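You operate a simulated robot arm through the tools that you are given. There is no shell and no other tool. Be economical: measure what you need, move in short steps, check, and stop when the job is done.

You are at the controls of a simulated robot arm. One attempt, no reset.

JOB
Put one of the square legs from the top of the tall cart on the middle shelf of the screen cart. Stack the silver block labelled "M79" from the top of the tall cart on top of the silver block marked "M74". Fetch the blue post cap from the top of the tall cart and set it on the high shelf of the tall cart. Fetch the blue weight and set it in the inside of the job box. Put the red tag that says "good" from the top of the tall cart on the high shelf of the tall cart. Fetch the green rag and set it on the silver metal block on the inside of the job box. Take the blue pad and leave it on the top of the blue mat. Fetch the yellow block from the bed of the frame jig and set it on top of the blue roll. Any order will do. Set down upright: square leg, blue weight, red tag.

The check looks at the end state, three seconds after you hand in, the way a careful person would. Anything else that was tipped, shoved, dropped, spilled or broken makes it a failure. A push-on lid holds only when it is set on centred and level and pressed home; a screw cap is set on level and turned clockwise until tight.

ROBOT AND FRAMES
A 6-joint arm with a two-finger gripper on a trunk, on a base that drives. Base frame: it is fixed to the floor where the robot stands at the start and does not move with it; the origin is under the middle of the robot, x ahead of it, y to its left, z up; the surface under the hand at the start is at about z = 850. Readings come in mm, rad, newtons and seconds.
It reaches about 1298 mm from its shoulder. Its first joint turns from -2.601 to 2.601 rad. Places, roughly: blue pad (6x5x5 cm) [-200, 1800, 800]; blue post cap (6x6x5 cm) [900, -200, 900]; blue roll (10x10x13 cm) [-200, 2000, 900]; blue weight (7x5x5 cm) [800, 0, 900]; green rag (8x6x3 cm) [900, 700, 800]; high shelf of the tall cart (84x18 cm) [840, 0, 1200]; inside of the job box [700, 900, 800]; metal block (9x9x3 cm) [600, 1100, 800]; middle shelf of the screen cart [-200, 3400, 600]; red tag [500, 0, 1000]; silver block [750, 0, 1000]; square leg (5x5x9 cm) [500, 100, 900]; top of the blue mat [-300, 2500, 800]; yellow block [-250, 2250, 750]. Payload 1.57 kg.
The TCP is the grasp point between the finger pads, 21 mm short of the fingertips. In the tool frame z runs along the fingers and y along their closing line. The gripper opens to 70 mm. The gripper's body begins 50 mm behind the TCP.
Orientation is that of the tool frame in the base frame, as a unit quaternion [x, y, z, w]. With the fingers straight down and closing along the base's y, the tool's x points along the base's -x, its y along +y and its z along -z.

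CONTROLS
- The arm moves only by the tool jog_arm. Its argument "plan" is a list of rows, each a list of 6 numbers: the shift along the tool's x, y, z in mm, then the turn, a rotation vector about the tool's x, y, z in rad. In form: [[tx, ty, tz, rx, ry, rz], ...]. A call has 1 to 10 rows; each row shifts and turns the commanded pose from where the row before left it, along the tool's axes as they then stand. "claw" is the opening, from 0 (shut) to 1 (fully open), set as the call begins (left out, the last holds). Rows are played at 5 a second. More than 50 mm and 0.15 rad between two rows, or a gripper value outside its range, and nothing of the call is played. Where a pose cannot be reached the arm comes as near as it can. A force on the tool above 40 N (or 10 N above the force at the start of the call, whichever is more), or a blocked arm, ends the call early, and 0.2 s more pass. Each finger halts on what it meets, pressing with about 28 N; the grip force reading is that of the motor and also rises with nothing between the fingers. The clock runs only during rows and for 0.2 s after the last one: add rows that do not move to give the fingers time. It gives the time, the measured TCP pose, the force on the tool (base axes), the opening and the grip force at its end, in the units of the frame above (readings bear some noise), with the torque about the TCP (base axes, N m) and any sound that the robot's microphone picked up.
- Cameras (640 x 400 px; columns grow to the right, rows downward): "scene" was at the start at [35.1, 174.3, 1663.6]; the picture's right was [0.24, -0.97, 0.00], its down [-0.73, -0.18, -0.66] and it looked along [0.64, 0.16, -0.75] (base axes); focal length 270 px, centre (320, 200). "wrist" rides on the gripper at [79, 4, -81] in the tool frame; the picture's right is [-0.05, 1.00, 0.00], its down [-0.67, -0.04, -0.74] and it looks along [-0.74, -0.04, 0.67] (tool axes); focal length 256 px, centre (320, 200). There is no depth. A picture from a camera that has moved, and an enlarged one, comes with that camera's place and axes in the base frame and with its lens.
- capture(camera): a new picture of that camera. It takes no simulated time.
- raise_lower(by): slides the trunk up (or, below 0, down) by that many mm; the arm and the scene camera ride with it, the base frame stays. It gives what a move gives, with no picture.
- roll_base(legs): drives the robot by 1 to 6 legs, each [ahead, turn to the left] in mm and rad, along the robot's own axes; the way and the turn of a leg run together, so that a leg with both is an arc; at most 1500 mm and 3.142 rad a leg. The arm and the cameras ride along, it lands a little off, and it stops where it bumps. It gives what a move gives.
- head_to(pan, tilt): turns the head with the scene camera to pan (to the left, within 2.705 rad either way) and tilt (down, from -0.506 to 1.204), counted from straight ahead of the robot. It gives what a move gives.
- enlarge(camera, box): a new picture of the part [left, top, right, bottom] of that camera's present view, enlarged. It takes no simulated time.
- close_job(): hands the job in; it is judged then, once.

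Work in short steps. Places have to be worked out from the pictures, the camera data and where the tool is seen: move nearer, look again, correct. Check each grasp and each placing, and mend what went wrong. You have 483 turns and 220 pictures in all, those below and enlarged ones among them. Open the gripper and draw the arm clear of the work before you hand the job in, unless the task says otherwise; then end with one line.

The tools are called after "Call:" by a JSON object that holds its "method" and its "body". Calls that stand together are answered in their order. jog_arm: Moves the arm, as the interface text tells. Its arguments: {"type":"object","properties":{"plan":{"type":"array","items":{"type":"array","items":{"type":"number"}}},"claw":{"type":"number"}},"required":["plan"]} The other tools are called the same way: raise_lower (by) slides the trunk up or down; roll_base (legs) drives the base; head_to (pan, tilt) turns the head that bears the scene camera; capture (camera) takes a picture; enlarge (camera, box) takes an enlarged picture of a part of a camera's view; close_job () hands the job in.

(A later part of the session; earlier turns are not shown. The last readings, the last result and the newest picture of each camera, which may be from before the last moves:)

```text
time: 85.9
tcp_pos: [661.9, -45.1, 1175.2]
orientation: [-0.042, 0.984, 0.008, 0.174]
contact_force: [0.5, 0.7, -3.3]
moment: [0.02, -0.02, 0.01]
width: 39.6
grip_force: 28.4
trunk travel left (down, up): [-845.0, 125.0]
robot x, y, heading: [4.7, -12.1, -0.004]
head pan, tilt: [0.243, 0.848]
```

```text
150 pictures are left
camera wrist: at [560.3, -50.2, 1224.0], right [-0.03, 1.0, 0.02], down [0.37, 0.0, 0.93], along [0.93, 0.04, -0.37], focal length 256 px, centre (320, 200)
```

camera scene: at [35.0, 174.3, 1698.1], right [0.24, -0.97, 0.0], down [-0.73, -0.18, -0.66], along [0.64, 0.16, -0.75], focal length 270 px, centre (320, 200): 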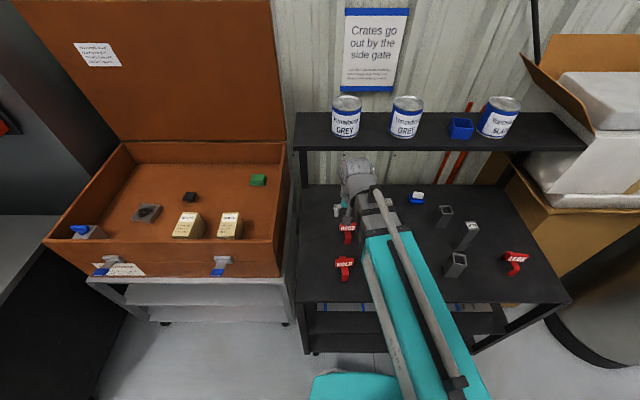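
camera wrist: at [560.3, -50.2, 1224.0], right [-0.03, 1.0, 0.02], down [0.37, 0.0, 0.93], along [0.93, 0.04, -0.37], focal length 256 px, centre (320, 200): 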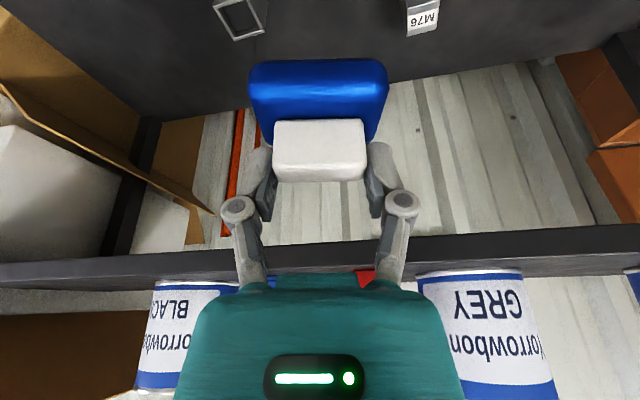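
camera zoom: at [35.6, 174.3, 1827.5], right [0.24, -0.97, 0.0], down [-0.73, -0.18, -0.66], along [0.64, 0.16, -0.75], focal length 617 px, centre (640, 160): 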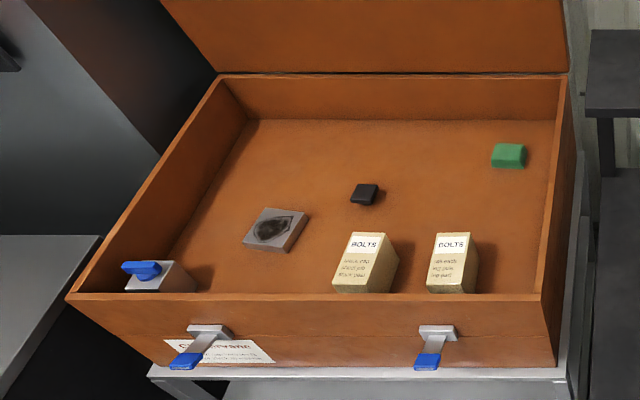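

Box walls top out at z≈925, floor ≈789, rag at (854,680,804), metal block at (548,1042), top ≈819. I'll pull back and left clear of the shelf, then turn heading toward the box.

Call:
{"method": "jog_arm", "body": {"plan": [[22, 43, -8, 0, 0, 0], [22, 43, -8, 0, 0, 0], [22, 43, -8, 0, 0, 0], [22, 43, -8, 0, 0, 0], [22, 43, -8, 0, 0, 0], [22, 43, -8, 0, 0, 0], [0, 0, 0, -0.0518, 0, -0.141], [0, 0, 0, -0.0518, 0, -0.141], [0, 0, 0, -0.0518, 0, -0.141], [0, 0, 0, -0.0518, 0, -0.141]]}}

Call:
{"method": "jog_arm", "body": {"plan": [[0, 0, 0, 0, 0, 0]]}}

```text
time: 88.1
tcp_pos: [551.8, 215.6, 1176.0]
orientation: [-0.332, 0.927, 0.059, 0.163]
contact_force: [0.2, 0.5, -3.7]
moment: [0.01, -0.02, 0.03]
width: 40.0
grip_force: 28.0
out of reach, approached as far as the arm can: row 3, 4, 5, 6, 7
trunk travel left (down, up): [-845.0, 125.0]
robot x, y, heading: [2.3, -16.2, -0.003]
head pan, tilt: [0.243, 0.848]
```

```text
time: 88.5
tcp_pos: [551.6, 216.0, 1175.8]
orientation: [-0.332, 0.927, 0.059, 0.163]
contact_force: [0.1, -0.3, -3.7]
moment: [-0.01, 0.03, -0.01]
width: 39.7
grip_force: 28.0
trunk travel left (down, up): [-845.0, 125.0]
robot x, y, heading: [3.4, -15.6, -0.002]
head pan, tilt: [0.243, 0.848]
```

There's a minimum pivot radius of about 530 mm. I'll swing around at that radius, then extend over the box.

Call:
{"method": "jog_arm", "body": {"plan": [[-11.4, 43.1, 4.2, 0, 0, 0], [-11.4, 43.1, 4.2, 0, 0, 0], [-11.4, 43.1, 4.2, 0, 0, 0], [-11.4, 43.1, 4.2, 0, 0, 0], [-41.4, 22.1, 15, 0, 0, 0], [-41.4, 22.1, 15, 0, 0, 0], [-41.4, 22.1, 15, 0, 0, 0], [-41.4, 22.1, 15, 0, 0, 0], [0, 0, 0, 0, 0, 0]]}}

Call:
{"method": "capture", "body": {"camera": "wrist"}}

Call:
{"method": "capture", "body": {"camera": "scene"}}

```text
time: 90.5
tcp_pos: [561.5, 563.4, 1175.3]
orientation: [-0.33, 0.928, 0.059, 0.163]
contact_force: [0.3, -0.5, -3.7]
moment: [0.04, -0.01, 0.0]
width: 39.8
grip_force: 28.5
trunk travel left (down, up): [-845.0, 125.0]
robot x, y, heading: [4.0, -15.1, -0.003]
head pan, tilt: [0.243, 0.848]
```

```text
149 pictures are left
camera wrist: at [479.6, 500.7, 1224.1], right [-0.59, 0.8, 0.02], down [0.31, 0.21, 0.93], along [0.74, 0.56, -0.37], focal length 256 px, centre (320, 200)
```

wrist: 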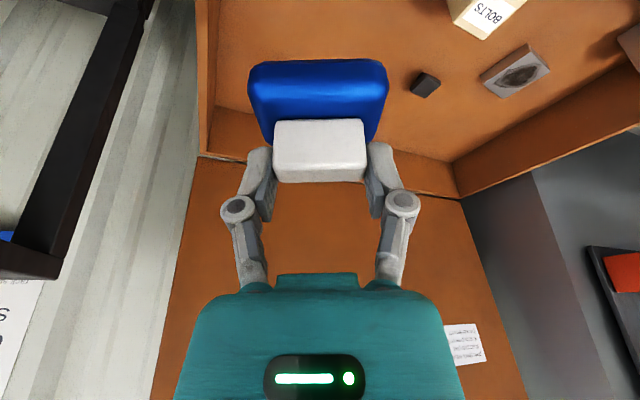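

```text
148 pictures are left
camera scene: at [34.9, 174.5, 1827.6], right [0.24, -0.97, 0.0], down [-0.73, -0.18, -0.66], along [0.64, 0.16, -0.75], focal length 270 px, centre (320, 200)
```

scene: 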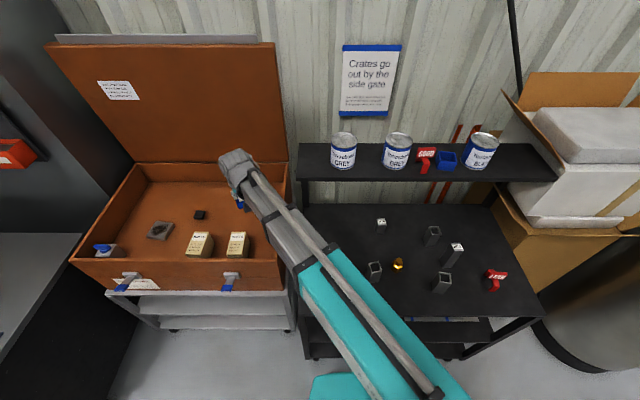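

Moving to over (690,700) and lowering.

Call:
{"method": "jog_arm", "body": {"plan": [[-43.7, 6.1, 15.9, 0, 0, 0], [-43.7, 6.1, 15.9, 0, 0, 0], [-43.7, 6.1, 15.9, 0, 0, 0], [-43.7, 6.1, 15.9, 0, 0, 0], [0, 0, 0, 0, 0, 0]]}}

Call:
{"method": "raise_lower", "body": {"by": -250}}

Call:
{"method": "capture", "body": {"camera": "scene"}}

Call:
{"method": "capture", "body": {"camera": "wrist"}}

```text
time: 91.7
tcp_pos: [690.3, 698.6, 1175.6]
orientation: [-0.332, 0.927, 0.06, 0.163]
contact_force: [0.2, -0.3, -2.8]
moment: [0.0, -0.01, -0.02]
width: 39.7
grip_force: 28.6
trunk travel left (down, up): [-845.0, 125.0]
robot x, y, heading: [7.1, -20.0, 0.003]
head pan, tilt: [0.243, 0.848]
```

```text
time: 94.2
tcp_pos: [690.5, 699.3, 924.4]
orientation: [-0.331, 0.927, 0.059, 0.164]
contact_force: [-0.4, -0.8, -3.3]
moment: [0.01, -0.02, 0.01]
width: 39.9
grip_force: 28.1
trunk travel left (down, up): [-595.0, 375.0]
robot x, y, heading: [0.4, -14.9, 0.002]
head pan, tilt: [0.243, 0.848]
```

```text
147 pictures are left
camera scene: at [35.4, 174.7, 1577.5], right [0.24, -0.97, 0.0], down [-0.73, -0.18, -0.66], along [0.64, 0.16, -0.75], focal length 270 px, centre (320, 200)
```

scene: 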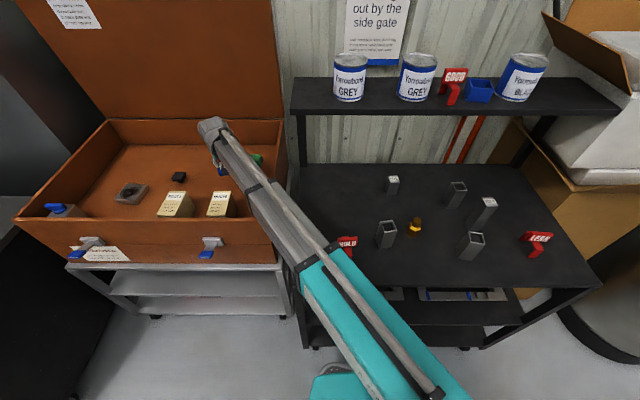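

```text
146 pictures are left
camera wrist: at [608.0, 636.8, 973.8], right [-0.59, 0.8, 0.02], down [0.31, 0.21, 0.93], along [0.74, 0.56, -0.37], focal length 256 px, centre (320, 200)
```

wrist: 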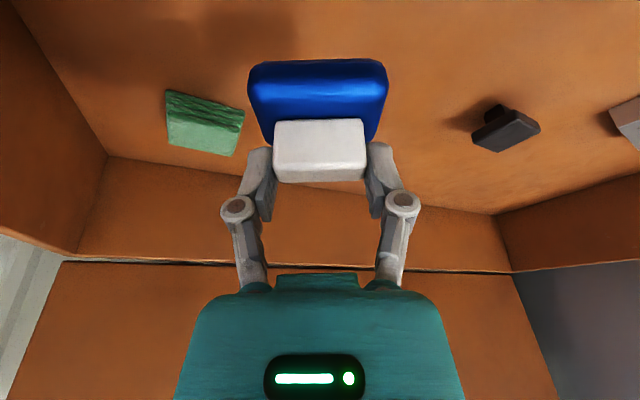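

Weight is above clear floor. Lowering to touch.

Call:
{"method": "raise_lower", "body": {"by": -72}}

Call:
{"method": "raise_lower", "body": {"by": -6}}

Call:
{"method": "raise_lower", "body": {"by": -4}}

Call:
{"method": "raise_lower", "body": {"by": -4}}

```text
time: 95.3
tcp_pos: [690.2, 697.7, 852.7]
orientation: [-0.332, 0.927, 0.06, 0.163]
contact_force: [-0.3, -0.1, -3.9]
moment: [0.02, -0.02, 0.04]
width: 39.6
grip_force: 28.7
trunk travel left (down, up): [-523.0, 447.0]
robot x, y, heading: [7.4, -15.5, -0.004]
head pan, tilt: [0.243, 0.848]
```

```text
time: 95.9
tcp_pos: [689.6, 699.2, 845.9]
orientation: [-0.331, 0.927, 0.06, 0.164]
contact_force: [-0.4, 0.1, -3.0]
moment: [0.0, -0.03, 0.03]
width: 39.8
grip_force: 28.1
trunk travel left (down, up): [-517.0, 453.0]
robot x, y, heading: [5.5, -17.7, 0.001]
head pan, tilt: [0.243, 0.848]
```

```text
time: 96.4
tcp_pos: [689.9, 697.9, 844.4]
orientation: [-0.331, 0.928, 0.059, 0.163]
contact_force: [2.9, 2.8, 6.0]
moment: [-0.62, 1.07, -0.12]
width: 39.8
grip_force: 27.9
trunk travel left (down, up): [-513.0, 457.0]
robot x, y, heading: [3.2, -18.2, 0.002]
head pan, tilt: [0.243, 0.848]
```

```text
time: 96.8
tcp_pos: [690.2, 700.2, 843.0]
orientation: [-0.329, 0.928, 0.06, 0.163]
contact_force: [3.6, 1.7, 25.8]
moment: [-1.83, 3.02, 0.0]
width: 39.7
grip_force: 28.1
trunk travel left (down, up): [-511.0, 459.0]
robot x, y, heading: [1.2, -12.7, 0.002]
head pan, tilt: [0.243, 0.848]
stopped: the force on the tool passed its limit at 49 N (the readings are from after the stop); the commanded pose is now the measured one
```

Call:
{"method": "raise_lower", "body": {"by": 2}}

Call:
{"method": "capture", "body": {"camera": "wrist"}}

```text
time: 97.4
tcp_pos: [691.5, 698.0, 844.4]
orientation: [-0.331, 0.927, 0.06, 0.164]
contact_force: [-1.0, -1.3, 5.7]
moment: [-0.43, 0.85, 0.14]
width: 39.9
grip_force: 27.9
trunk travel left (down, up): [-513.0, 457.0]
robot x, y, heading: [7.0, -16.6, -0.004]
head pan, tilt: [0.243, 0.848]
```

```text
145 pictures are left
camera wrist: at [608.7, 636.9, 892.1], right [-0.59, 0.81, 0.02], down [0.31, 0.21, 0.93], along [0.74, 0.56, -0.37], focal length 256 px, centre (320, 200)
```

wrist: 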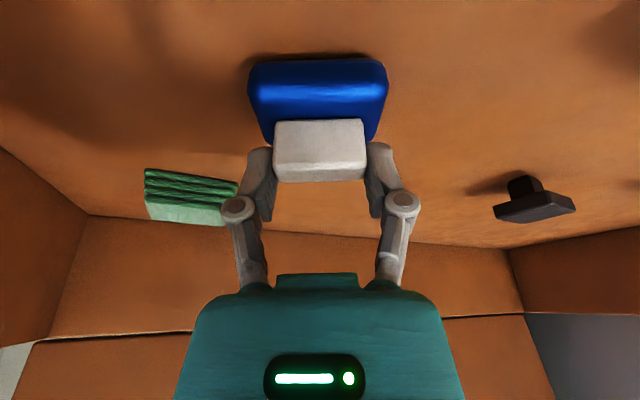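

Pose in the grip is unchanged and it is touching. Release and rise.

Call:
{"method": "jog_arm", "body": {"plan": [[0, 0, 0, 0, 0, 0], [0, 0, 0, 0, 0, 0], [0, 0, 0, 0, 0, 0], [0, 0, 0, 0, 0, 0]], "claw": 1}}

Call:
{"method": "raise_lower", "body": {"by": 60}}

Call:
{"method": "capture", "body": {"camera": "wrist"}}

```text
time: 98.4
tcp_pos: [690.9, 698.5, 843.1]
orientation: [-0.331, 0.927, 0.059, 0.164]
contact_force: [1.3, -0.4, 2.5]
moment: [-0.15, 0.31, 0.1]
width: 70.0
grip_force: 0.1
trunk travel left (down, up): [-513.0, 457.0]
robot x, y, heading: [1.3, -16.0, -0.004]
head pan, tilt: [0.243, 0.848]
```

```text
time: 99.4
tcp_pos: [690.9, 698.3, 903.2]
orientation: [-0.331, 0.928, 0.059, 0.164]
contact_force: [-0.3, -0.5, 0.0]
moment: [-0.01, 0.01, 0.0]
width: 70.2
grip_force: 0.1
trunk travel left (down, up): [-573.0, 397.0]
robot x, y, heading: [6.5, -17.9, -0.006]
head pan, tilt: [0.243, 0.848]
```

```text
144 pictures are left
camera wrist: at [609.2, 637.5, 951.8], right [-0.59, 0.81, 0.02], down [0.31, 0.21, 0.93], along [0.74, 0.56, -0.37], focal length 256 px, centre (320, 200)
```

wrist: 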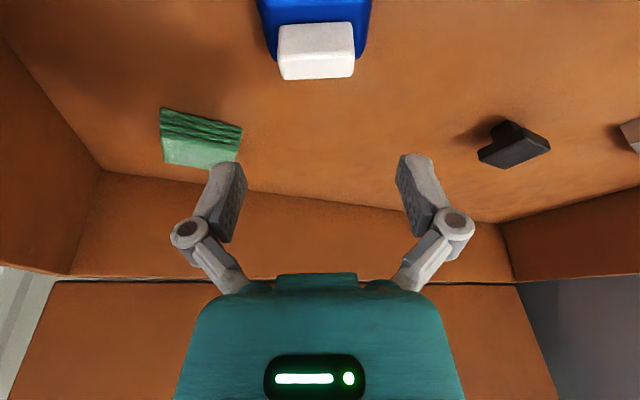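

The torque shows the contact was behind the TCP: the gripper's back touched the BOLTS box. I'll check the box and the weight.

Call:
{"method": "raise_lower", "body": {"by": 120}}

Call:
{"method": "jog_arm", "body": {"plan": [[40, 0, -14.5, 0, 0, 0], [40, 0, -14.5, 0, 0, 0], [0, 0, 0, 0, 0, 0]]}}

Call:
{"method": "capture", "body": {"camera": "wrist"}}

Call:
{"method": "enlarge", "body": {"camera": "scene", "box": [20, 110, 300, 285]}}

```text
time: 100.9
tcp_pos: [691.5, 699.0, 1023.6]
orientation: [-0.33, 0.928, 0.06, 0.164]
contact_force: [-0.2, -0.2, 0.2]
moment: [0.01, 0.04, 0.02]
width: 69.8
grip_force: 0.1
trunk travel left (down, up): [-693.0, 277.0]
robot x, y, heading: [6.2, -15.1, -0.004]
head pan, tilt: [0.243, 0.848]
```

```text
time: 101.7
tcp_pos: [625.0, 646.1, 1022.3]
orientation: [-0.329, 0.928, 0.059, 0.163]
contact_force: [-0.3, 0.0, 0.1]
moment: [0.01, 0.04, 0.01]
width: 70.2
grip_force: 0.1
trunk travel left (down, up): [-693.0, 277.0]
robot x, y, heading: [1.7, -17.2, -0.003]
head pan, tilt: [0.243, 0.848]
```

```text
143 pictures are left
camera wrist: at [542.6, 583.6, 1071.9], right [-0.59, 0.81, 0.02], down [0.31, 0.21, 0.93], along [0.74, 0.56, -0.37], focal length 256 px, centre (320, 200)
```

wrist: 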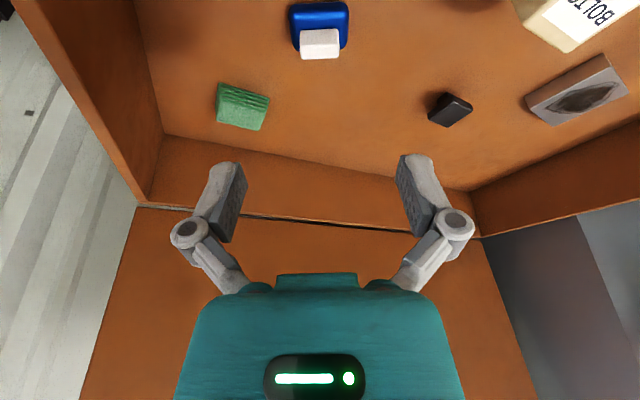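

```text
2.29 times, centred on (160, 198) of scene
camera zoom: at [35.1, 174.3, 1675.3], right [0.24, -0.97, 0.0], down [-0.73, -0.18, -0.66], along [0.64, 0.16, -0.75], focal length 617 px, centre (686, 206)
```

zoom: 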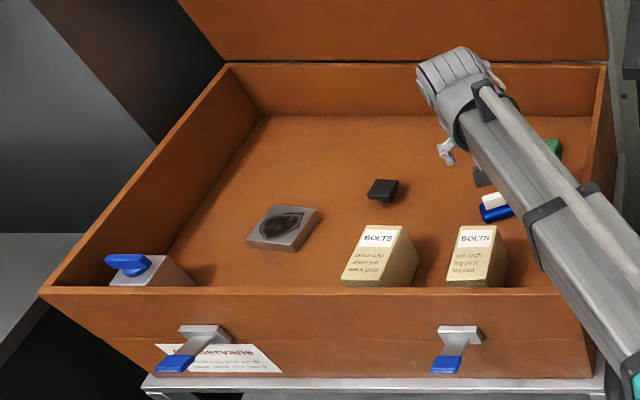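

Everything stands fine. Now the rag: zoom for its corners.

Call:
{"method": "enlarge", "body": {"camera": "wrist", "box": [190, 60, 310, 150]}}

```text
4.44 times, centred on (250, 105) of wrist
camera zoom: at [542.6, 583.6, 1071.9], right [-0.59, 0.81, 0.02], down [0.31, 0.21, 0.93], along [0.74, 0.56, -0.37], focal length 1138 px, centre (631, 622)
```

zoom: 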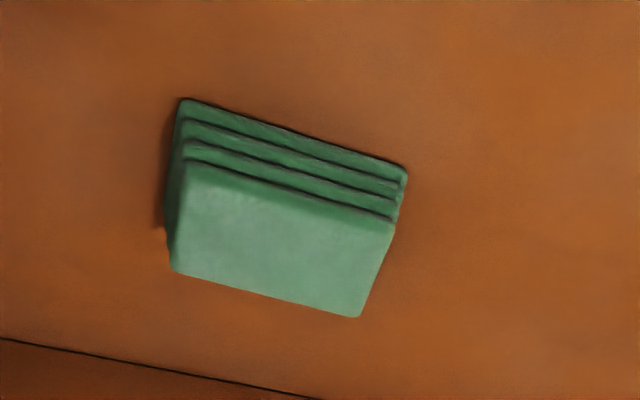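

The rag's top is ~813, centre about (852,674), 64×53 mm, yaw 0.22. I'll grip across its short side, with the camera facing away from the side wall: untilt and rotate.

Call:
{"method": "jog_arm", "body": {"plan": [[0, 0, 0, 0, 0.12, 0], [0, 0, 0, 0, 0.12, 0], [0, 0, 0, 0, 0.107, 0], [0, 0, 0, 0, 0, 0.146], [0, 0, 0, 0, 0, 0.146], [0, 0, 0, 0, 0, 0.146], [0, 0, 0, 0, 0, 0.146], [0, 0, 0, 0, 0, 0.146], [0, 0, 0, 0, 0, 0.146], [0, 0, 0, 0, 0, 0.146]]}}

Call:
{"method": "jog_arm", "body": {"plan": [[0, 0, 0, 0, 0, 0.146], [0, 0, 0, 0, 0, 0.146], [0, 0, 0, 0, 0, 0.146], [0, 0, 0, 0, 0, 0.146], [0, 0, 0, 0, 0, 0.146], [0, 0, 0, 0, 0, 0.146], [0, 0, 0, 0, 0, 0.146], [0, 0, 0, 0, 0, 0]]}}

```text
time: 103.9
tcp_pos: [625.0, 646.3, 1011.6]
orientation: [0.17, 0.985, 0.002, 0.0]
contact_force: [0.4, -0.4, 1.1]
moment: [0.02, 0.04, 0.02]
width: 70.3
grip_force: 0.0
out of reach, approached as far as the arm can: row 1, 2
trunk travel left (down, up): [-693.0, 277.0]
robot x, y, heading: [1.4, -22.9, 0.003]
head pan, tilt: [0.243, 0.848]
```

```text
time: 105.7
tcp_pos: [624.5, 646.0, 1012.4]
orientation: [0.63, 0.776, 0.002, 0.0]
contact_force: [-0.7, 0.4, -0.7]
moment: [0.01, 0.01, -0.01]
width: 70.3
grip_force: 0.0
trunk travel left (down, up): [-693.0, 277.0]
robot x, y, heading: [4.5, -17.7, -0.005]
head pan, tilt: [0.243, 0.848]
```

Rotation OK. Moving over the rag.

Call:
{"method": "jog_arm", "body": {"plan": [[-3.9, 45.6, 0, 0, 0, 0], [-3.9, 45.6, 0, 0, 0, 0], [-3.9, 45.6, 0, 0, 0, 0], [-3.9, 45.6, 0, 0, 0, 0], [-3.9, 45.6, 0, 0, 0, 0], [0, 0, 0, 0, 0, 0]]}}

Call:
{"method": "raise_lower", "body": {"by": -110}}

Call:
{"method": "capture", "body": {"camera": "wrist"}}

Call:
{"method": "capture", "body": {"camera": "scene"}}

```text
time: 107.1
tcp_pos: [850.5, 675.3, 1011.1]
orientation: [0.629, 0.777, 0.003, -0.001]
contact_force: [0.0, 0.2, -0.3]
moment: [0.01, 0.01, 0.03]
width: 70.1
grip_force: 0.1
trunk travel left (down, up): [-693.0, 277.0]
robot x, y, heading: [5.7, -19.7, -0.004]
head pan, tilt: [0.243, 0.848]
```

```text
time: 108.5
tcp_pos: [850.5, 674.3, 901.4]
orientation: [0.629, 0.777, 0.002, 0.0]
contact_force: [-0.1, 0.9, 0.2]
moment: [0.0, -0.01, 0.03]
width: 69.8
grip_force: 0.1
trunk travel left (down, up): [-583.0, 387.0]
robot x, y, heading: [5.4, -14.1, -0.002]
head pan, tilt: [0.243, 0.848]
```

```text
140 pictures are left
camera wrist: at [838.5, 751.8, 983.0], right [0.99, 0.16, 0.0], down [0.1, -0.66, 0.74], along [0.12, -0.73, -0.67], focal length 256 px, centre (320, 200)
```

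wrist: 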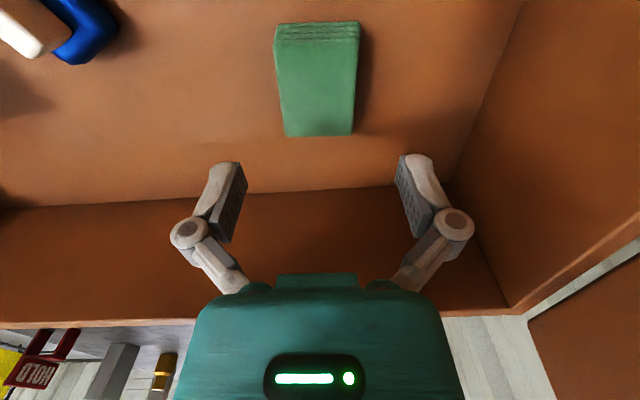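

```text
139 pictures are left
camera scene: at [35.1, 174.3, 1565.4], right [0.24, -0.97, 0.0], down [-0.73, -0.18, -0.66], along [0.64, 0.16, -0.75], focal length 270 px, centre (320, 200)
```

scene: 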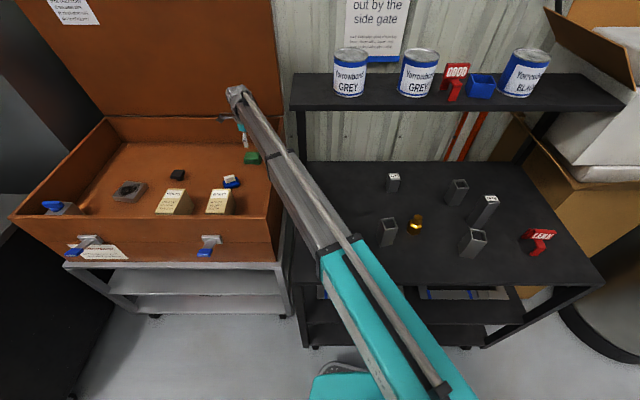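

Rag centred within 2 mm. Lower.

Call:
{"method": "jog_arm", "body": {"plan": [[-1, -1.7, 0, 0, 0, 0], [0, 0, 0, 0, 0, 0]]}}

Call:
{"method": "raise_lower", "body": {"by": -80}}

Call:
{"method": "capture", "body": {"camera": "wrist"}}

```text
time: 109.1
tcp_pos: [850.4, 673.9, 901.6]
orientation: [0.629, 0.777, 0.001, 0.0]
contact_force: [-0.3, -0.5, 0.4]
moment: [0.0, 0.0, -0.02]
width: 70.0
grip_force: 0.1
trunk travel left (down, up): [-583.0, 387.0]
robot x, y, heading: [4.8, -19.8, -0.002]
head pan, tilt: [0.243, 0.848]
```

```text
time: 110.3
tcp_pos: [849.7, 673.2, 821.9]
orientation: [0.629, 0.777, 0.001, -0.001]
contact_force: [-0.3, -0.6, 0.0]
moment: [0.07, 0.0, 0.02]
width: 70.0
grip_force: 0.0
trunk travel left (down, up): [-503.0, 467.0]
robot x, y, heading: [0.9, -21.5, -0.005]
head pan, tilt: [0.243, 0.848]
```

```text
138 pictures are left
camera wrist: at [837.0, 750.5, 903.0], right [0.99, 0.16, 0.0], down [0.1, -0.66, 0.74], along [0.12, -0.73, -0.67], focal length 256 px, centre (320, 200)
```

wrist: 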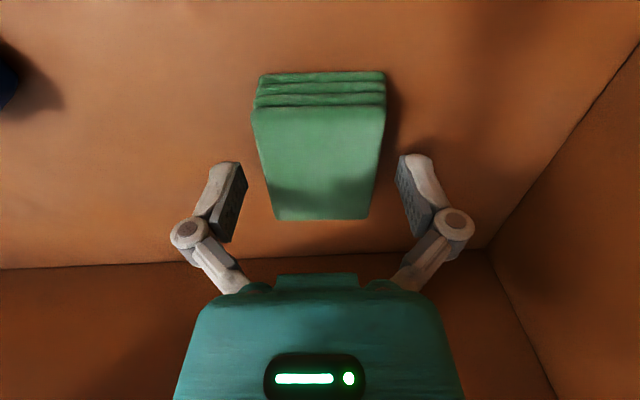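

Call:
{"method": "raise_lower", "body": {"by": -6}}

Call:
{"method": "jog_arm", "body": {"plan": [[0, 0, 0, 0, 0, 0], [0, 0, 0, 0, 0, 0], [0, 0, 0, 0, 0, 0], [0, 0, 0, 0, 0, 0], [0, 0, 0, 0, 0, 0]], "claw": 0}}

Call:
{"method": "raise_lower", "body": {"by": 30}}

Call:
{"method": "capture", "body": {"camera": "wrist"}}

```text
time: 110.8
tcp_pos: [849.0, 672.9, 814.8]
orientation: [0.629, 0.777, 0.002, 0.0]
contact_force: [0.0, -0.7, -0.7]
moment: [-0.01, -0.01, -0.03]
width: 70.2
grip_force: 0.0
trunk travel left (down, up): [-497.0, 473.0]
robot x, y, heading: [2.4, -15.3, 0.002]
head pan, tilt: [0.243, 0.848]
```

```text
time: 112.0
tcp_pos: [849.4, 672.8, 816.2]
orientation: [0.63, 0.777, 0.001, -0.001]
contact_force: [0.9, 0.5, 3.7]
moment: [0.01, 0.09, -0.02]
width: 52.9
grip_force: 28.1
trunk travel left (down, up): [-497.0, 473.0]
robot x, y, heading: [4.5, -15.8, -0.002]
head pan, tilt: [0.243, 0.848]
```

```text
time: 112.8
tcp_pos: [849.4, 672.5, 846.0]
orientation: [0.629, 0.777, 0.001, 0.0]
contact_force: [-0.1, 0.9, -1.2]
moment: [0.0, 0.02, -0.01]
width: 53.1
grip_force: 28.0
trunk travel left (down, up): [-527.0, 443.0]
robot x, y, heading: [3.6, -19.8, 0.0]
head pan, tilt: [0.243, 0.848]
```

```text
137 pictures are left
camera wrist: at [837.2, 750.6, 926.7], right [0.99, 0.16, 0.0], down [0.1, -0.66, 0.74], along [0.12, -0.73, -0.67], focal length 256 px, centre (320, 200)
```

wrist: 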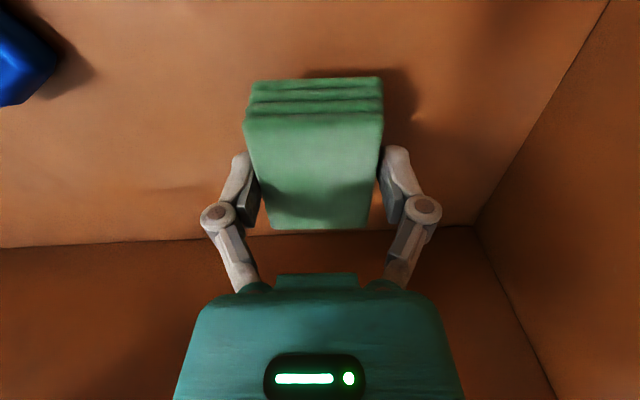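

Rag held. Lift over the box contents and move toward the metal block.

Call:
{"method": "raise_lower", "body": {"by": 130}}

Call:
{"method": "jog_arm", "body": {"plan": [[42.3, -21.9, 0, 0, 0, 0], [42.3, -21.9, 0, 0, 0, 0], [42.3, -21.9, 0, 0, 0, 0], [42.3, -21.9, 0, 0, 0, 0], [42.3, -21.9, 0, 0, 0, 0], [0, 0, 0, 0, 0, -0.146], [0, 0, 0, 0, 0, -0.146], [0, 0, 0, 0, 0, -0.146], [0, 0, 0, 0, 0, -0.146], [0, 0, 0, 0, 0, -0.146]]}}

Call:
{"method": "jog_arm", "body": {"plan": [[0, 0, 0, 0, 0, -0.146], [0, 0, 0, 0, 0, -0.146], [0, 0, 0, 0, 0, -0.146], [0, 0, 0, 0, 0, -0.146], [0, 0, 0, 0, 0, -0.146], [0, 0, 0, 0, 0, -0.146], [0, 0, 0, 0, 0, 0]]}}

```text
time: 114.3
tcp_pos: [850.4, 672.3, 975.1]
orientation: [0.63, 0.777, 0.001, 0.0]
contact_force: [0.0, 0.4, -0.6]
moment: [0.0, 0.03, 0.01]
width: 52.9
grip_force: 27.4
trunk travel left (down, up): [-657.0, 313.0]
robot x, y, heading: [7.1, -15.6, 0.001]
head pan, tilt: [0.243, 0.848]
```

```text
time: 116.5
tcp_pos: [698.4, 856.5, 974.3]
orientation: [0.309, 0.951, 0.003, 0.0]
contact_force: [0.0, -0.3, -0.1]
moment: [-0.02, 0.01, 0.0]
width: 53.0
grip_force: 28.0
trunk travel left (down, up): [-657.0, 313.0]
robot x, y, heading: [1.3, -15.9, -0.001]
head pan, tilt: [0.243, 0.848]
```

```text
time: 118.1
tcp_pos: [698.4, 856.0, 976.3]
orientation: [-0.124, 0.992, 0.002, 0.001]
contact_force: [-0.2, -0.6, 0.2]
moment: [0.01, 0.02, 0.02]
width: 52.8
grip_force: 28.0
trunk travel left (down, up): [-657.0, 313.0]
robot x, y, heading: [4.9, -15.4, -0.003]
head pan, tilt: [0.243, 0.848]
```

Call:
{"method": "jog_arm", "body": {"plan": [[19.9, 43.4, 0, 0, 0, 0], [19.9, 43.4, 0, 0, 0, 0], [19.9, 43.4, 0, 0, 0, 0], [19.9, 43.4, 0, 0, 0, 0], [19.9, 43.4, 0, 0, 0, 0], [0, 0, 0, 0, 0, 0]]}}

Call:
{"method": "capture", "body": {"camera": "wrist"}}

Call:
{"method": "enlarge", "body": {"camera": "scene", "box": [20, 110, 300, 285]}}

```text
time: 119.5
tcp_pos: [524.2, 991.0, 975.0]
orientation: [-0.123, 0.992, 0.003, 0.001]
contact_force: [-0.5, 0.3, -1.0]
moment: [0.0, 0.01, -0.02]
width: 53.1
grip_force: 28.0
out of reach, approached as far as the arm can: row 3, 4, 5
trunk travel left (down, up): [-657.0, 313.0]
robot x, y, heading: [3.4, -17.6, 0.002]
head pan, tilt: [0.243, 0.848]
```

```text
136 pictures are left
camera wrist: at [446.7, 975.9, 1056.4], right [-0.19, 0.98, 0.01], down [0.65, 0.12, 0.75], along [0.73, 0.15, -0.66], focal length 256 px, centre (320, 200)
```

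wrist: 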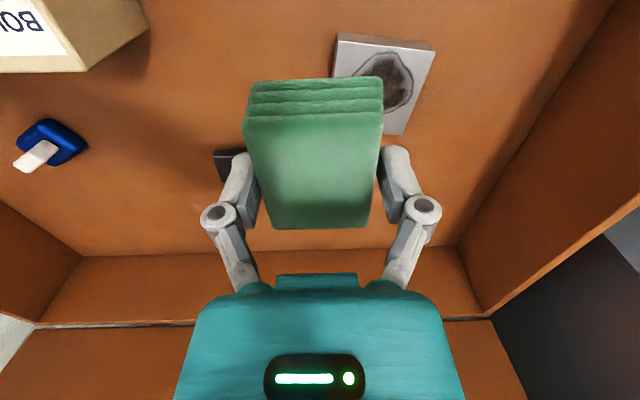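

```text
2.29 times, centred on (160, 198) of scene
camera zoom: at [34.8, 174.6, 1639.3], right [0.24, -0.97, 0.0], down [-0.73, -0.18, -0.66], along [0.64, 0.16, -0.75], focal length 617 px, centre (686, 206)
```

zoom: 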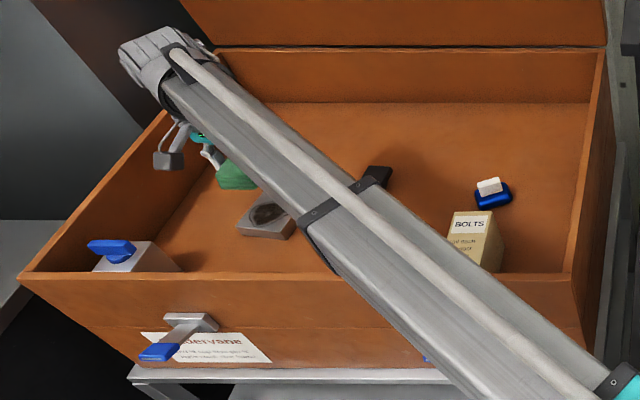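

The boom tops out at ~1135 mm radius and the block is ~1190 away, so the base must move. I'll look around to the left with the head first.

Call:
{"method": "head_to", "body": {"pan": 1.3, "tilt": 0.5}}

Call:
{"method": "capture", "body": {"camera": "scene"}}

Call:
{"method": "head_to", "body": {"pan": 2.2, "tilt": 0.6}}

Call:
{"method": "capture", "body": {"camera": "scene"}}

```text
time: 120.8
tcp_pos: [525.0, 991.8, 976.2]
orientation: [-0.123, 0.992, 0.003, 0.001]
contact_force: [0.7, 0.0, 0.1]
moment: [0.04, -0.02, 0.0]
width: 53.0
grip_force: 27.9
trunk travel left (down, up): [-657.0, 313.0]
robot x, y, heading: [5.5, -18.2, 0.0]
head pan, tilt: [1.3, 0.499]
```

```text
134 pictures are left
camera scene: at [-16.4, 243.3, 1669.2], right [0.96, -0.27, 0.0], down [-0.13, -0.46, -0.88], along [0.24, 0.85, -0.48], focal length 270 px, centre (320, 200)
```

scene: 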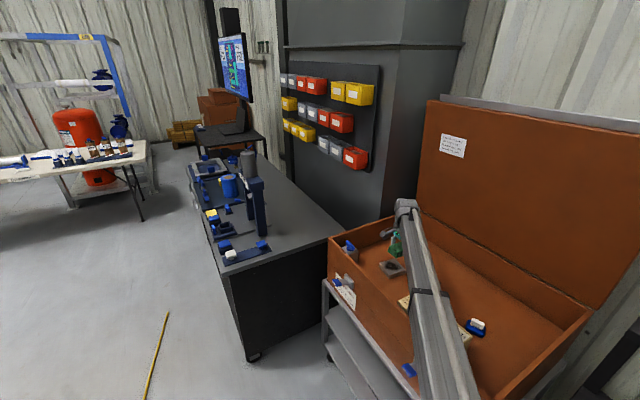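

```text
time: 122.0
tcp_pos: [525.0, 992.4, 975.7]
orientation: [-0.123, 0.992, 0.003, 0.001]
contact_force: [0.5, 0.9, -0.4]
moment: [-0.01, -0.03, 0.0]
width: 53.1
grip_force: 28.3
trunk travel left (down, up): [-657.0, 313.0]
robot x, y, heading: [0.2, -17.9, -0.003]
head pan, tilt: [2.201, 0.6]
```

```text
133 pictures are left
camera scene: at [-92.8, 227.2, 1660.1], right [0.81, 0.59, 0.0], down [0.33, -0.46, -0.83], along [-0.48, 0.67, -0.56], focal length 270 px, centre (320, 200)
```

scene: 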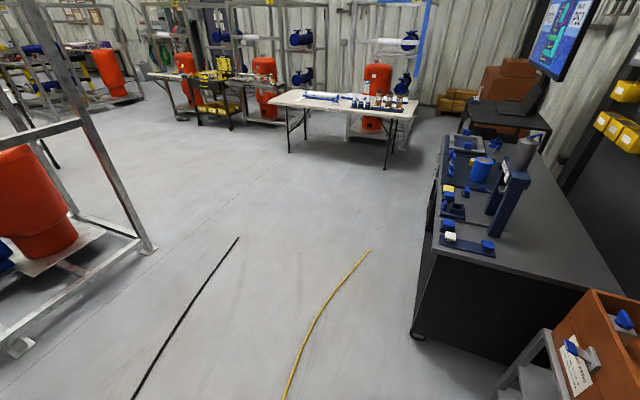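

The bench holding the pad, jig, roll and mat runs along +y, with the screen cart beyond it. For the rag I'll retract high, back out, turn parallel to the furniture and approach the box again.

Call:
{"method": "raise_lower", "body": {"by": 170}}

Call:
{"method": "jog_arm", "body": {"plan": [[30.8, -35.1, 0, 0, 0, 0], [30.8, -35.1, 0, 0, 0, 0], [30.8, -35.1, 0, 0, 0, 0], [30.8, -35.1, 0, 0, 0, 0], [30.8, -35.1, 0, 0, 0, 0], [30.8, -35.1, 0, 0, 0, 0], [30.8, -35.1, 0, 0, 0, 0], [30.8, -35.1, 0, 0, 0, 0], [30.8, -35.1, 0, 0, 0, 0], [30.8, -35.1, 0, 0, 0, 0]]}}

Call:
{"method": "jog_arm", "body": {"plan": [[30.8, -35.1, 0, 0, 0, 0], [0, 0, 0, 0, 0, 0]]}}

Call:
{"method": "roll_base", "body": {"legs": [[-200, 0]]}}

```text
time: 124.0
tcp_pos: [525.2, 993.0, 1145.6]
orientation: [-0.123, 0.992, 0.002, 0.001]
contact_force: [-0.1, 0.6, -0.4]
moment: [-0.03, 0.01, 0.0]
width: 52.8
grip_force: 28.0
trunk travel left (down, up): [-827.0, 143.0]
robot x, y, heading: [2.8, -16.1, 0.001]
head pan, tilt: [2.201, 0.6]
```

```text
time: 126.2
tcp_pos: [309.7, 575.0, 1145.2]
orientation: [-0.123, 0.992, 0.003, 0.002]
contact_force: [0.2, 0.7, 0.1]
moment: [0.01, 0.03, -0.01]
width: 53.1
grip_force: 27.6
trunk travel left (down, up): [-827.0, 143.0]
robot x, y, heading: [0.7, -17.1, -0.0]
head pan, tilt: [2.201, 0.6]
```

```text
time: 126.8
tcp_pos: [290.2, 534.5, 1145.2]
orientation: [-0.123, 0.992, 0.003, 0.001]
contact_force: [-0.4, 0.0, -1.0]
moment: [0.01, 0.0, 0.0]
width: 52.9
grip_force: 28.5
trunk travel left (down, up): [-827.0, 143.0]
robot x, y, heading: [0.5, -16.7, -0.002]
head pan, tilt: [2.201, 0.6]
```

```text
time: 128.6
tcp_pos: [86.3, 534.7, 1145.5]
orientation: [-0.123, 0.992, 0.003, 0.001]
contact_force: [-0.5, 0.8, -0.6]
moment: [0.01, 0.03, 0.0]
width: 52.9
grip_force: 27.8
trunk travel left (down, up): [-827.0, 143.0]
robot x, y, heading: [-201.2, -17.9, -0.004]
head pan, tilt: [2.201, 0.6]
```

Call:
{"method": "roll_base", "body": {"legs": [[0, 1.82], [450, 0]]}}

Call:
{"method": "head_to", "body": {"pan": -1.1, "tilt": 0.7}}

Call:
{"method": "capture", "body": {"camera": "scene"}}

```text
time: 138.5
tcp_pos: [-927.8, 548.2, 1146.0]
orientation: [0.864, -0.504, -0.002, 0.001]
contact_force: [0.0, 0.3, 0.2]
moment: [0.0, -0.02, -0.03]
width: 53.1
grip_force: 28.4
trunk travel left (down, up): [-827.0, 143.0]
robot x, y, heading: [-325.5, 414.4, 1.825]
head pan, tilt: [2.201, 0.6]
```

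```text
time: 141.3
tcp_pos: [-926.5, 546.2, 1145.2]
orientation: [0.864, -0.504, -0.003, 0.001]
contact_force: [-0.3, -0.2, 0.0]
moment: [0.02, -0.04, 0.03]
width: 53.1
grip_force: 28.2
trunk travel left (down, up): [-827.0, 143.0]
robot x, y, heading: [-324.3, 413.6, 1.824]
head pan, tilt: [-1.1, 0.7]
```

```text
132 pictures are left
camera scene: at [-415.0, 387.7, 1821.5], right [0.67, -0.75, 0.0], down [-0.48, -0.43, -0.77], along [0.57, 0.51, -0.64], focal length 270 px, centre (320, 200)
```

scene: 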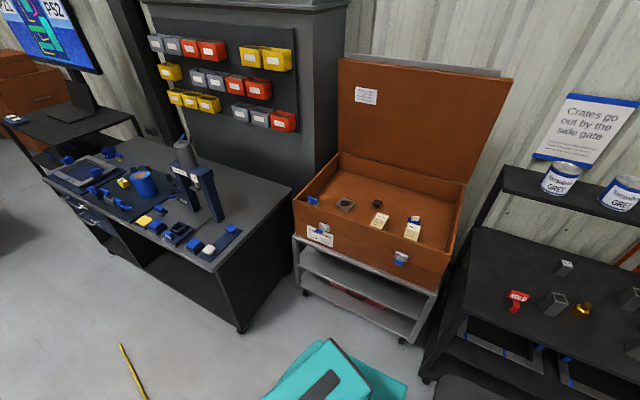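

Good overview. Swing the arm clockwise around the base at constant radius toward the box.

Call:
{"method": "jog_arm", "body": {"plan": [[-35.8, -32.7, 0, 0, 0, 0.08], [-35.8, -32.7, 0, 0, 0, 0.08], [-35.8, -32.7, 0, 0, 0, 0.08], [-35.8, -32.7, 0, 0, 0, 0.08], [-35.8, -32.7, 0, 0, 0, 0.08], [-35.8, -32.7, 0, 0, 0, 0.08], [-35.8, -32.7, 0, 0, 0, 0.08], [-35.8, -32.7, 0, 0, 0, 0.08], [-35.8, -32.7, 0, 0, 0, 0.08], [-35.8, -32.7, 0, 0, 0, 0.08]]}}

Call:
{"method": "jog_arm", "body": {"plan": [[-35.8, -32.7, 0, 0, 0, 0.08], [-35.8, -32.7, 0, 0, 0, 0.08], [-35.8, -32.7, 0, 0, 0, 0.08], [-35.8, -32.7, 0, 0, 0, 0.08], [-35.8, -32.7, 0, 0, 0, 0.08], [-35.8, -32.7, 0, 0, 0, 0.08], [-35.8, -32.7, 0, 0, 0, 0.08], [-35.8, -32.7, 0, 0, 0, 0.08], [-35.8, -32.7, 0, 0, 0, 0.08], [-35.8, -32.7, 0, 0, 0, 0.08]]}}

Call:
{"method": "jog_arm", "body": {"plan": [[-35.8, -32.7, 0, 0, 0, 0.08], [-35.8, -32.7, 0, 0, 0, 0.08], [-35.8, -32.7, 0, 0, 0, 0.08], [-35.8, -32.7, 0, 0, 0, 0.08], [0, 0, 0, 0, 0, 0]]}}

```text
time: 143.5
tcp_pos: [-664.2, 941.4, 1146.1]
orientation: [-0.598, 0.801, 0.001, -0.003]
contact_force: [1.0, 0.0, -0.4]
moment: [0.01, -0.01, -0.01]
width: 53.0
grip_force: 27.7
trunk travel left (down, up): [-827.0, 143.0]
robot x, y, heading: [-322.1, 415.8, 1.827]
head pan, tilt: [-1.1, 0.7]
```

```text
time: 145.7
tcp_pos: [-200.2, 1029.3, 1146.8]
orientation: [-0.241, 0.971, 0.002, -0.003]
contact_force: [-0.4, -0.5, -0.3]
moment: [0.02, -0.01, 0.0]
width: 53.2
grip_force: 28.3
out of reach, approached as far as the arm can: row 8, 10
trunk travel left (down, up): [-827.0, 143.0]
robot x, y, heading: [-323.9, 416.4, 1.832]
head pan, tilt: [-1.1, 0.7]
```

```text
time: 146.9
tcp_pos: [-22.5, 959.8, 1145.8]
orientation: [-0.083, 0.997, 0.0, -0.003]
contact_force: [-0.6, -0.5, -0.8]
moment: [-0.05, 0.03, 0.02]
width: 52.8
grip_force: 27.9
trunk travel left (down, up): [-827.0, 143.0]
robot x, y, heading: [-323.5, 416.7, 1.827]
head pan, tilt: [-1.1, 0.7]
```

Call:
{"method": "jog_arm", "body": {"plan": [[-47.2, -0.5, 0, 0, 0, -0.042], [-47.2, -4.4, 0, 0, 0, -0.042], [-47.2, -4.4, 0, 0, 0, 0], [-47.2, -4.4, 0, 0, 0, 0], [-47.2, -4.4, 0, 0, 0, 0], [-47.2, -4.4, 0, 0, 0, 0], [-47.2, -4.4, 0, 0, 0, 0], [-47.2, -4.4, 0, 0, 0, 0], [-47.2, -4.4, 0, 0, 0, 0], [-47.2, -4.4, 0, 0, 0, 0]]}}

Call:
{"method": "capture", "body": {"camera": "wrist"}}

Call:
{"method": "capture", "body": {"camera": "scene"}}

```text
time: 149.1
tcp_pos: [450.1, 1032.2, 1143.8]
orientation: [-0.125, 0.992, 0.001, -0.004]
contact_force: [0.1, -1.1, -1.2]
moment: [0.03, -0.01, 0.0]
width: 53.1
grip_force: 28.3
trunk travel left (down, up): [-827.0, 143.0]
robot x, y, heading: [-325.6, 416.2, 1.828]
head pan, tilt: [-1.1, 0.7]
```

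```text
131 pictures are left
camera wrist: at [371.5, 1014.9, 1226.7], right [-0.2, 0.98, 0.0], down [0.66, 0.13, 0.74], along [0.73, 0.15, -0.67], focal length 256 px, centre (320, 200)
```

wrist: 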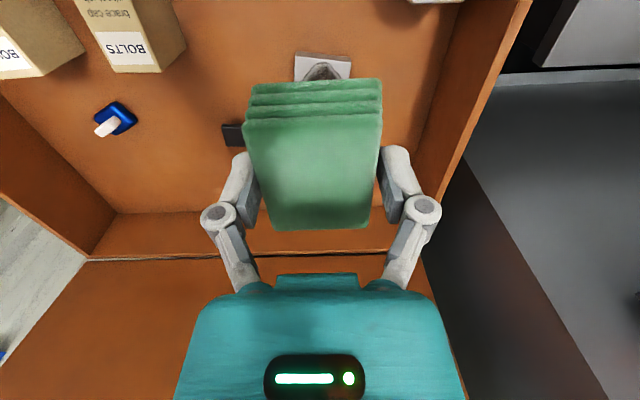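

```text
130 pictures are left
camera scene: at [-413.8, 388.0, 1821.6], right [0.67, -0.75, 0.0], down [-0.48, -0.43, -0.76], along [0.57, 0.51, -0.64], focal length 270 px, centre (320, 200)
```

scene: 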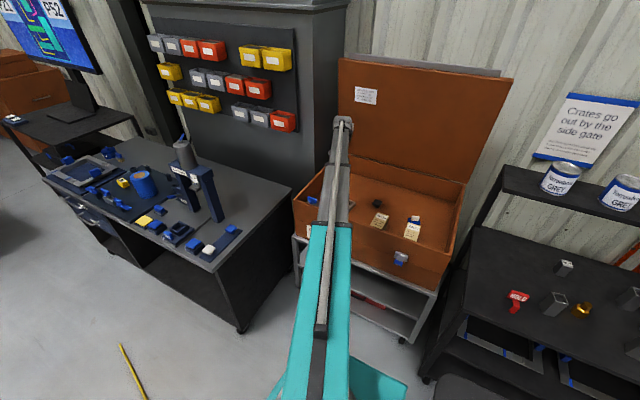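

Call:
{"method": "jog_arm", "body": {"plan": [[-42, 1, 0, 0, 0, 0.06], [-42, 1, 0, 0, 0, 0.06], [0, 0, 0, 0, 0, 0]]}}

Call:
{"method": "raise_lower", "body": {"by": -190}}

Call:
{"method": "capture", "body": {"camera": "wrist"}}

Call:
{"method": "enlarge", "body": {"camera": "scene", "box": [270, 110, 470, 290]}}

```text
time: 149.9
tcp_pos: [527.3, 1049.2, 1145.2]
orientation: [-0.065, 0.998, 0.001, -0.003]
contact_force: [-1.0, -1.1, -0.9]
moment: [-0.02, 0.01, 0.0]
width: 52.9
grip_force: 28.1
trunk travel left (down, up): [-827.0, 143.0]
robot x, y, heading: [-325.9, 414.6, 1.831]
head pan, tilt: [-1.1, 0.7]
```

```text
time: 151.9
tcp_pos: [527.2, 1050.4, 955.0]
orientation: [-0.065, 0.998, 0.001, -0.003]
contact_force: [0.5, 0.0, 0.2]
moment: [0.0, -0.01, 0.0]
width: 52.9
grip_force: 27.8
trunk travel left (down, up): [-637.0, 333.0]
robot x, y, heading: [-324.3, 418.2, 1.833]
head pan, tilt: [-1.1, 0.7]
```

```text
129 pictures are left
camera wrist: at [448.5, 1043.0, 1037.3], right [-0.08, 1.0, 0.0], down [0.67, 0.05, 0.74], along [0.74, 0.06, -0.67], focal length 256 px, centre (320, 200)
```

wrist: 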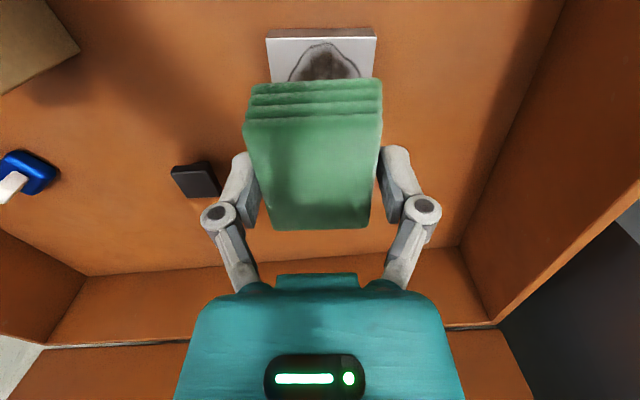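

```text
2.22 times, centred on (370, 200) of scene
camera zoom: at [-414.8, 387.7, 1631.6], right [0.67, -0.75, 0.0], down [-0.48, -0.43, -0.76], along [0.57, 0.51, -0.64], focal length 600 px, centre (209, 200)
```

zoom: 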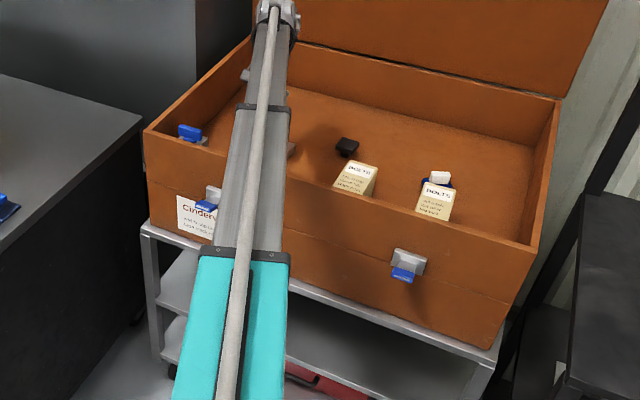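

Block is aligned; its centre is at tool offset (-22,+2). Move over it and lower.

Call:
{"method": "jog_arm", "body": {"plan": [[-22, 2.3, 0, 0, 0, 0], [0, 0, 0, 0, 0, 0]]}}

Call:
{"method": "raise_lower", "body": {"by": -98}}

Call:
{"method": "capture", "body": {"camera": "wrist"}}

```text
time: 152.5
tcp_pos: [549.0, 1054.9, 955.0]
orientation: [-0.066, 0.998, 0.0, -0.004]
contact_force: [0.5, 0.2, -1.1]
moment: [0.03, 0.03, -0.01]
width: 53.3
grip_force: 27.8
trunk travel left (down, up): [-637.0, 333.0]
robot x, y, heading: [-326.7, 414.6, 1.829]
head pan, tilt: [-1.1, 0.7]
```

```text
time: 153.9
tcp_pos: [550.6, 1054.1, 856.8]
orientation: [-0.066, 0.998, 0.001, -0.003]
contact_force: [-0.1, 0.4, -0.3]
moment: [0.0, 0.0, 0.0]
width: 52.8
grip_force: 27.7
trunk travel left (down, up): [-539.0, 431.0]
robot x, y, heading: [-324.3, 415.5, 1.83]
head pan, tilt: [-1.1, 0.7]
```

```text
127 pictures are left
camera wrist: at [470.5, 1047.5, 939.3], right [-0.08, 1.0, 0.0], down [0.67, 0.05, 0.74], along [0.74, 0.06, -0.67], focal length 256 px, centre (320, 200)
```

wrist: 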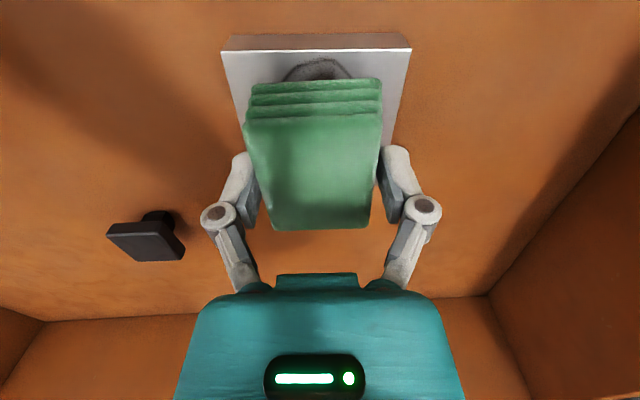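

Call:
{"method": "raise_lower", "body": {"by": -8}}

Call:
{"method": "raise_lower", "body": {"by": -4}}

Call:
{"method": "raise_lower", "body": {"by": -4}}

```text
time: 154.4
tcp_pos: [549.7, 1054.3, 850.0]
orientation: [-0.066, 0.998, 0.001, -0.003]
contact_force: [0.0, 0.8, -1.1]
moment: [0.03, -0.01, -0.04]
width: 53.0
grip_force: 28.0
trunk travel left (down, up): [-531.0, 439.0]
robot x, y, heading: [-324.2, 415.5, 1.827]
head pan, tilt: [-1.1, 0.7]
```

```text
time: 155.0
tcp_pos: [549.6, 1053.6, 845.1]
orientation: [-0.066, 0.998, 0.0, -0.003]
contact_force: [-0.1, 0.0, -0.5]
moment: [0.02, -0.02, 0.0]
width: 53.1
grip_force: 27.9
trunk travel left (down, up): [-527.0, 443.0]
robot x, y, heading: [-325.8, 417.6, 1.828]
head pan, tilt: [-1.1, 0.7]
```

```text
time: 155.5
tcp_pos: [548.2, 1053.5, 841.6]
orientation: [-0.066, 0.998, 0.001, -0.003]
contact_force: [0.3, -0.4, 0.1]
moment: [-0.02, -0.01, 0.0]
width: 53.1
grip_force: 27.8
trunk travel left (down, up): [-523.0, 447.0]
robot x, y, heading: [-325.3, 416.1, 1.829]
head pan, tilt: [-1.1, 0.7]
```

Call:
{"method": "raise_lower", "body": {"by": -3}}

Call:
{"method": "raise_lower", "body": {"by": -3}}

Call:
{"method": "capture", "body": {"camera": "wrist"}}

```text
time: 156.0
tcp_pos: [549.3, 1053.8, 839.6]
orientation: [-0.066, 0.998, 0.001, -0.003]
contact_force: [3.7, 2.9, 12.0]
moment: [-0.02, -0.2, 0.01]
width: 53.1
grip_force: 28.2
trunk travel left (down, up): [-520.0, 450.0]
robot x, y, heading: [-327.1, 417.3, 1.831]
head pan, tilt: [-1.1, 0.7]
```

```text
time: 156.5
tcp_pos: [548.8, 1053.7, 839.5]
orientation: [-0.066, 0.998, 0.002, -0.002]
contact_force: [6.6, 6.1, 26.2]
moment: [0.12, -0.07, -0.03]
width: 53.4
grip_force: 27.9
trunk travel left (down, up): [-517.0, 453.0]
robot x, y, heading: [-327.2, 416.0, 1.828]
head pan, tilt: [-1.1, 0.7]
```

```text
126 pictures are left
camera wrist: at [469.4, 1046.9, 919.5], right [-0.08, 1.0, 0.0], down [0.67, 0.05, 0.74], along [0.74, 0.06, -0.67], focal length 256 px, centre (320, 200)
```

wrist: 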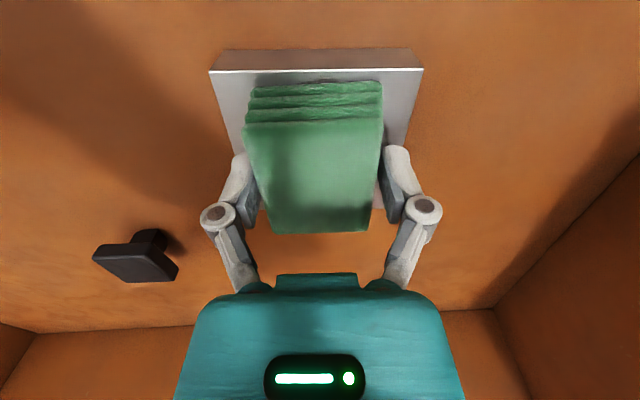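

Rag is resting on the block, centred. Ease off, release and rise.

Call:
{"method": "raise_lower", "body": {"by": 2.5}}

Call:
{"method": "jog_arm", "body": {"plan": [[0, 0, 0, 0, 0, 0], [0, 0, 0, 0, 0, 0], [0, 0, 0, 0, 0, 0], [0, 0, 0, 0, 0, 0]], "claw": 1}}

Call:
{"method": "raise_lower", "body": {"by": 200}}

Call:
{"method": "capture", "body": {"camera": "wrist"}}

```text
time: 157.1
tcp_pos: [549.0, 1053.9, 838.2]
orientation: [-0.065, 0.998, 0.0, -0.003]
contact_force: [-1.0, 0.8, 4.3]
moment: [0.11, -0.06, 0.04]
width: 53.1
grip_force: 27.7
trunk travel left (down, up): [-519.0, 451.0]
robot x, y, heading: [-326.5, 420.5, 1.829]
head pan, tilt: [-1.1, 0.7]
```

```text
time: 158.1
tcp_pos: [549.2, 1054.0, 837.7]
orientation: [-0.065, 0.998, 0.001, -0.003]
contact_force: [0.8, 0.6, -0.1]
moment: [0.0, -0.02, 0.0]
width: 70.1
grip_force: 0.1
trunk travel left (down, up): [-519.0, 451.0]
robot x, y, heading: [-324.7, 415.1, 1.826]
head pan, tilt: [-1.1, 0.7]
```

```text
time: 160.2
tcp_pos: [549.2, 1054.1, 1039.2]
orientation: [-0.065, 0.998, 0.001, -0.004]
contact_force: [0.2, 0.1, 0.8]
moment: [0.03, -0.02, 0.03]
width: 69.8
grip_force: 0.0
trunk travel left (down, up): [-719.0, 251.0]
robot x, y, heading: [-324.3, 415.7, 1.826]
head pan, tilt: [-1.1, 0.7]
```

```text
125 pictures are left
camera wrist: at [470.6, 1047.5, 1119.6], right [-0.08, 1.0, 0.0], down [0.67, 0.05, 0.74], along [0.74, 0.06, -0.67], focal length 256 px, centre (320, 200)
```

wrist: 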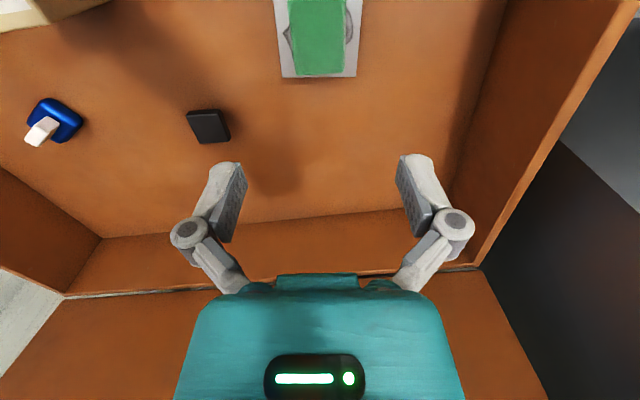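

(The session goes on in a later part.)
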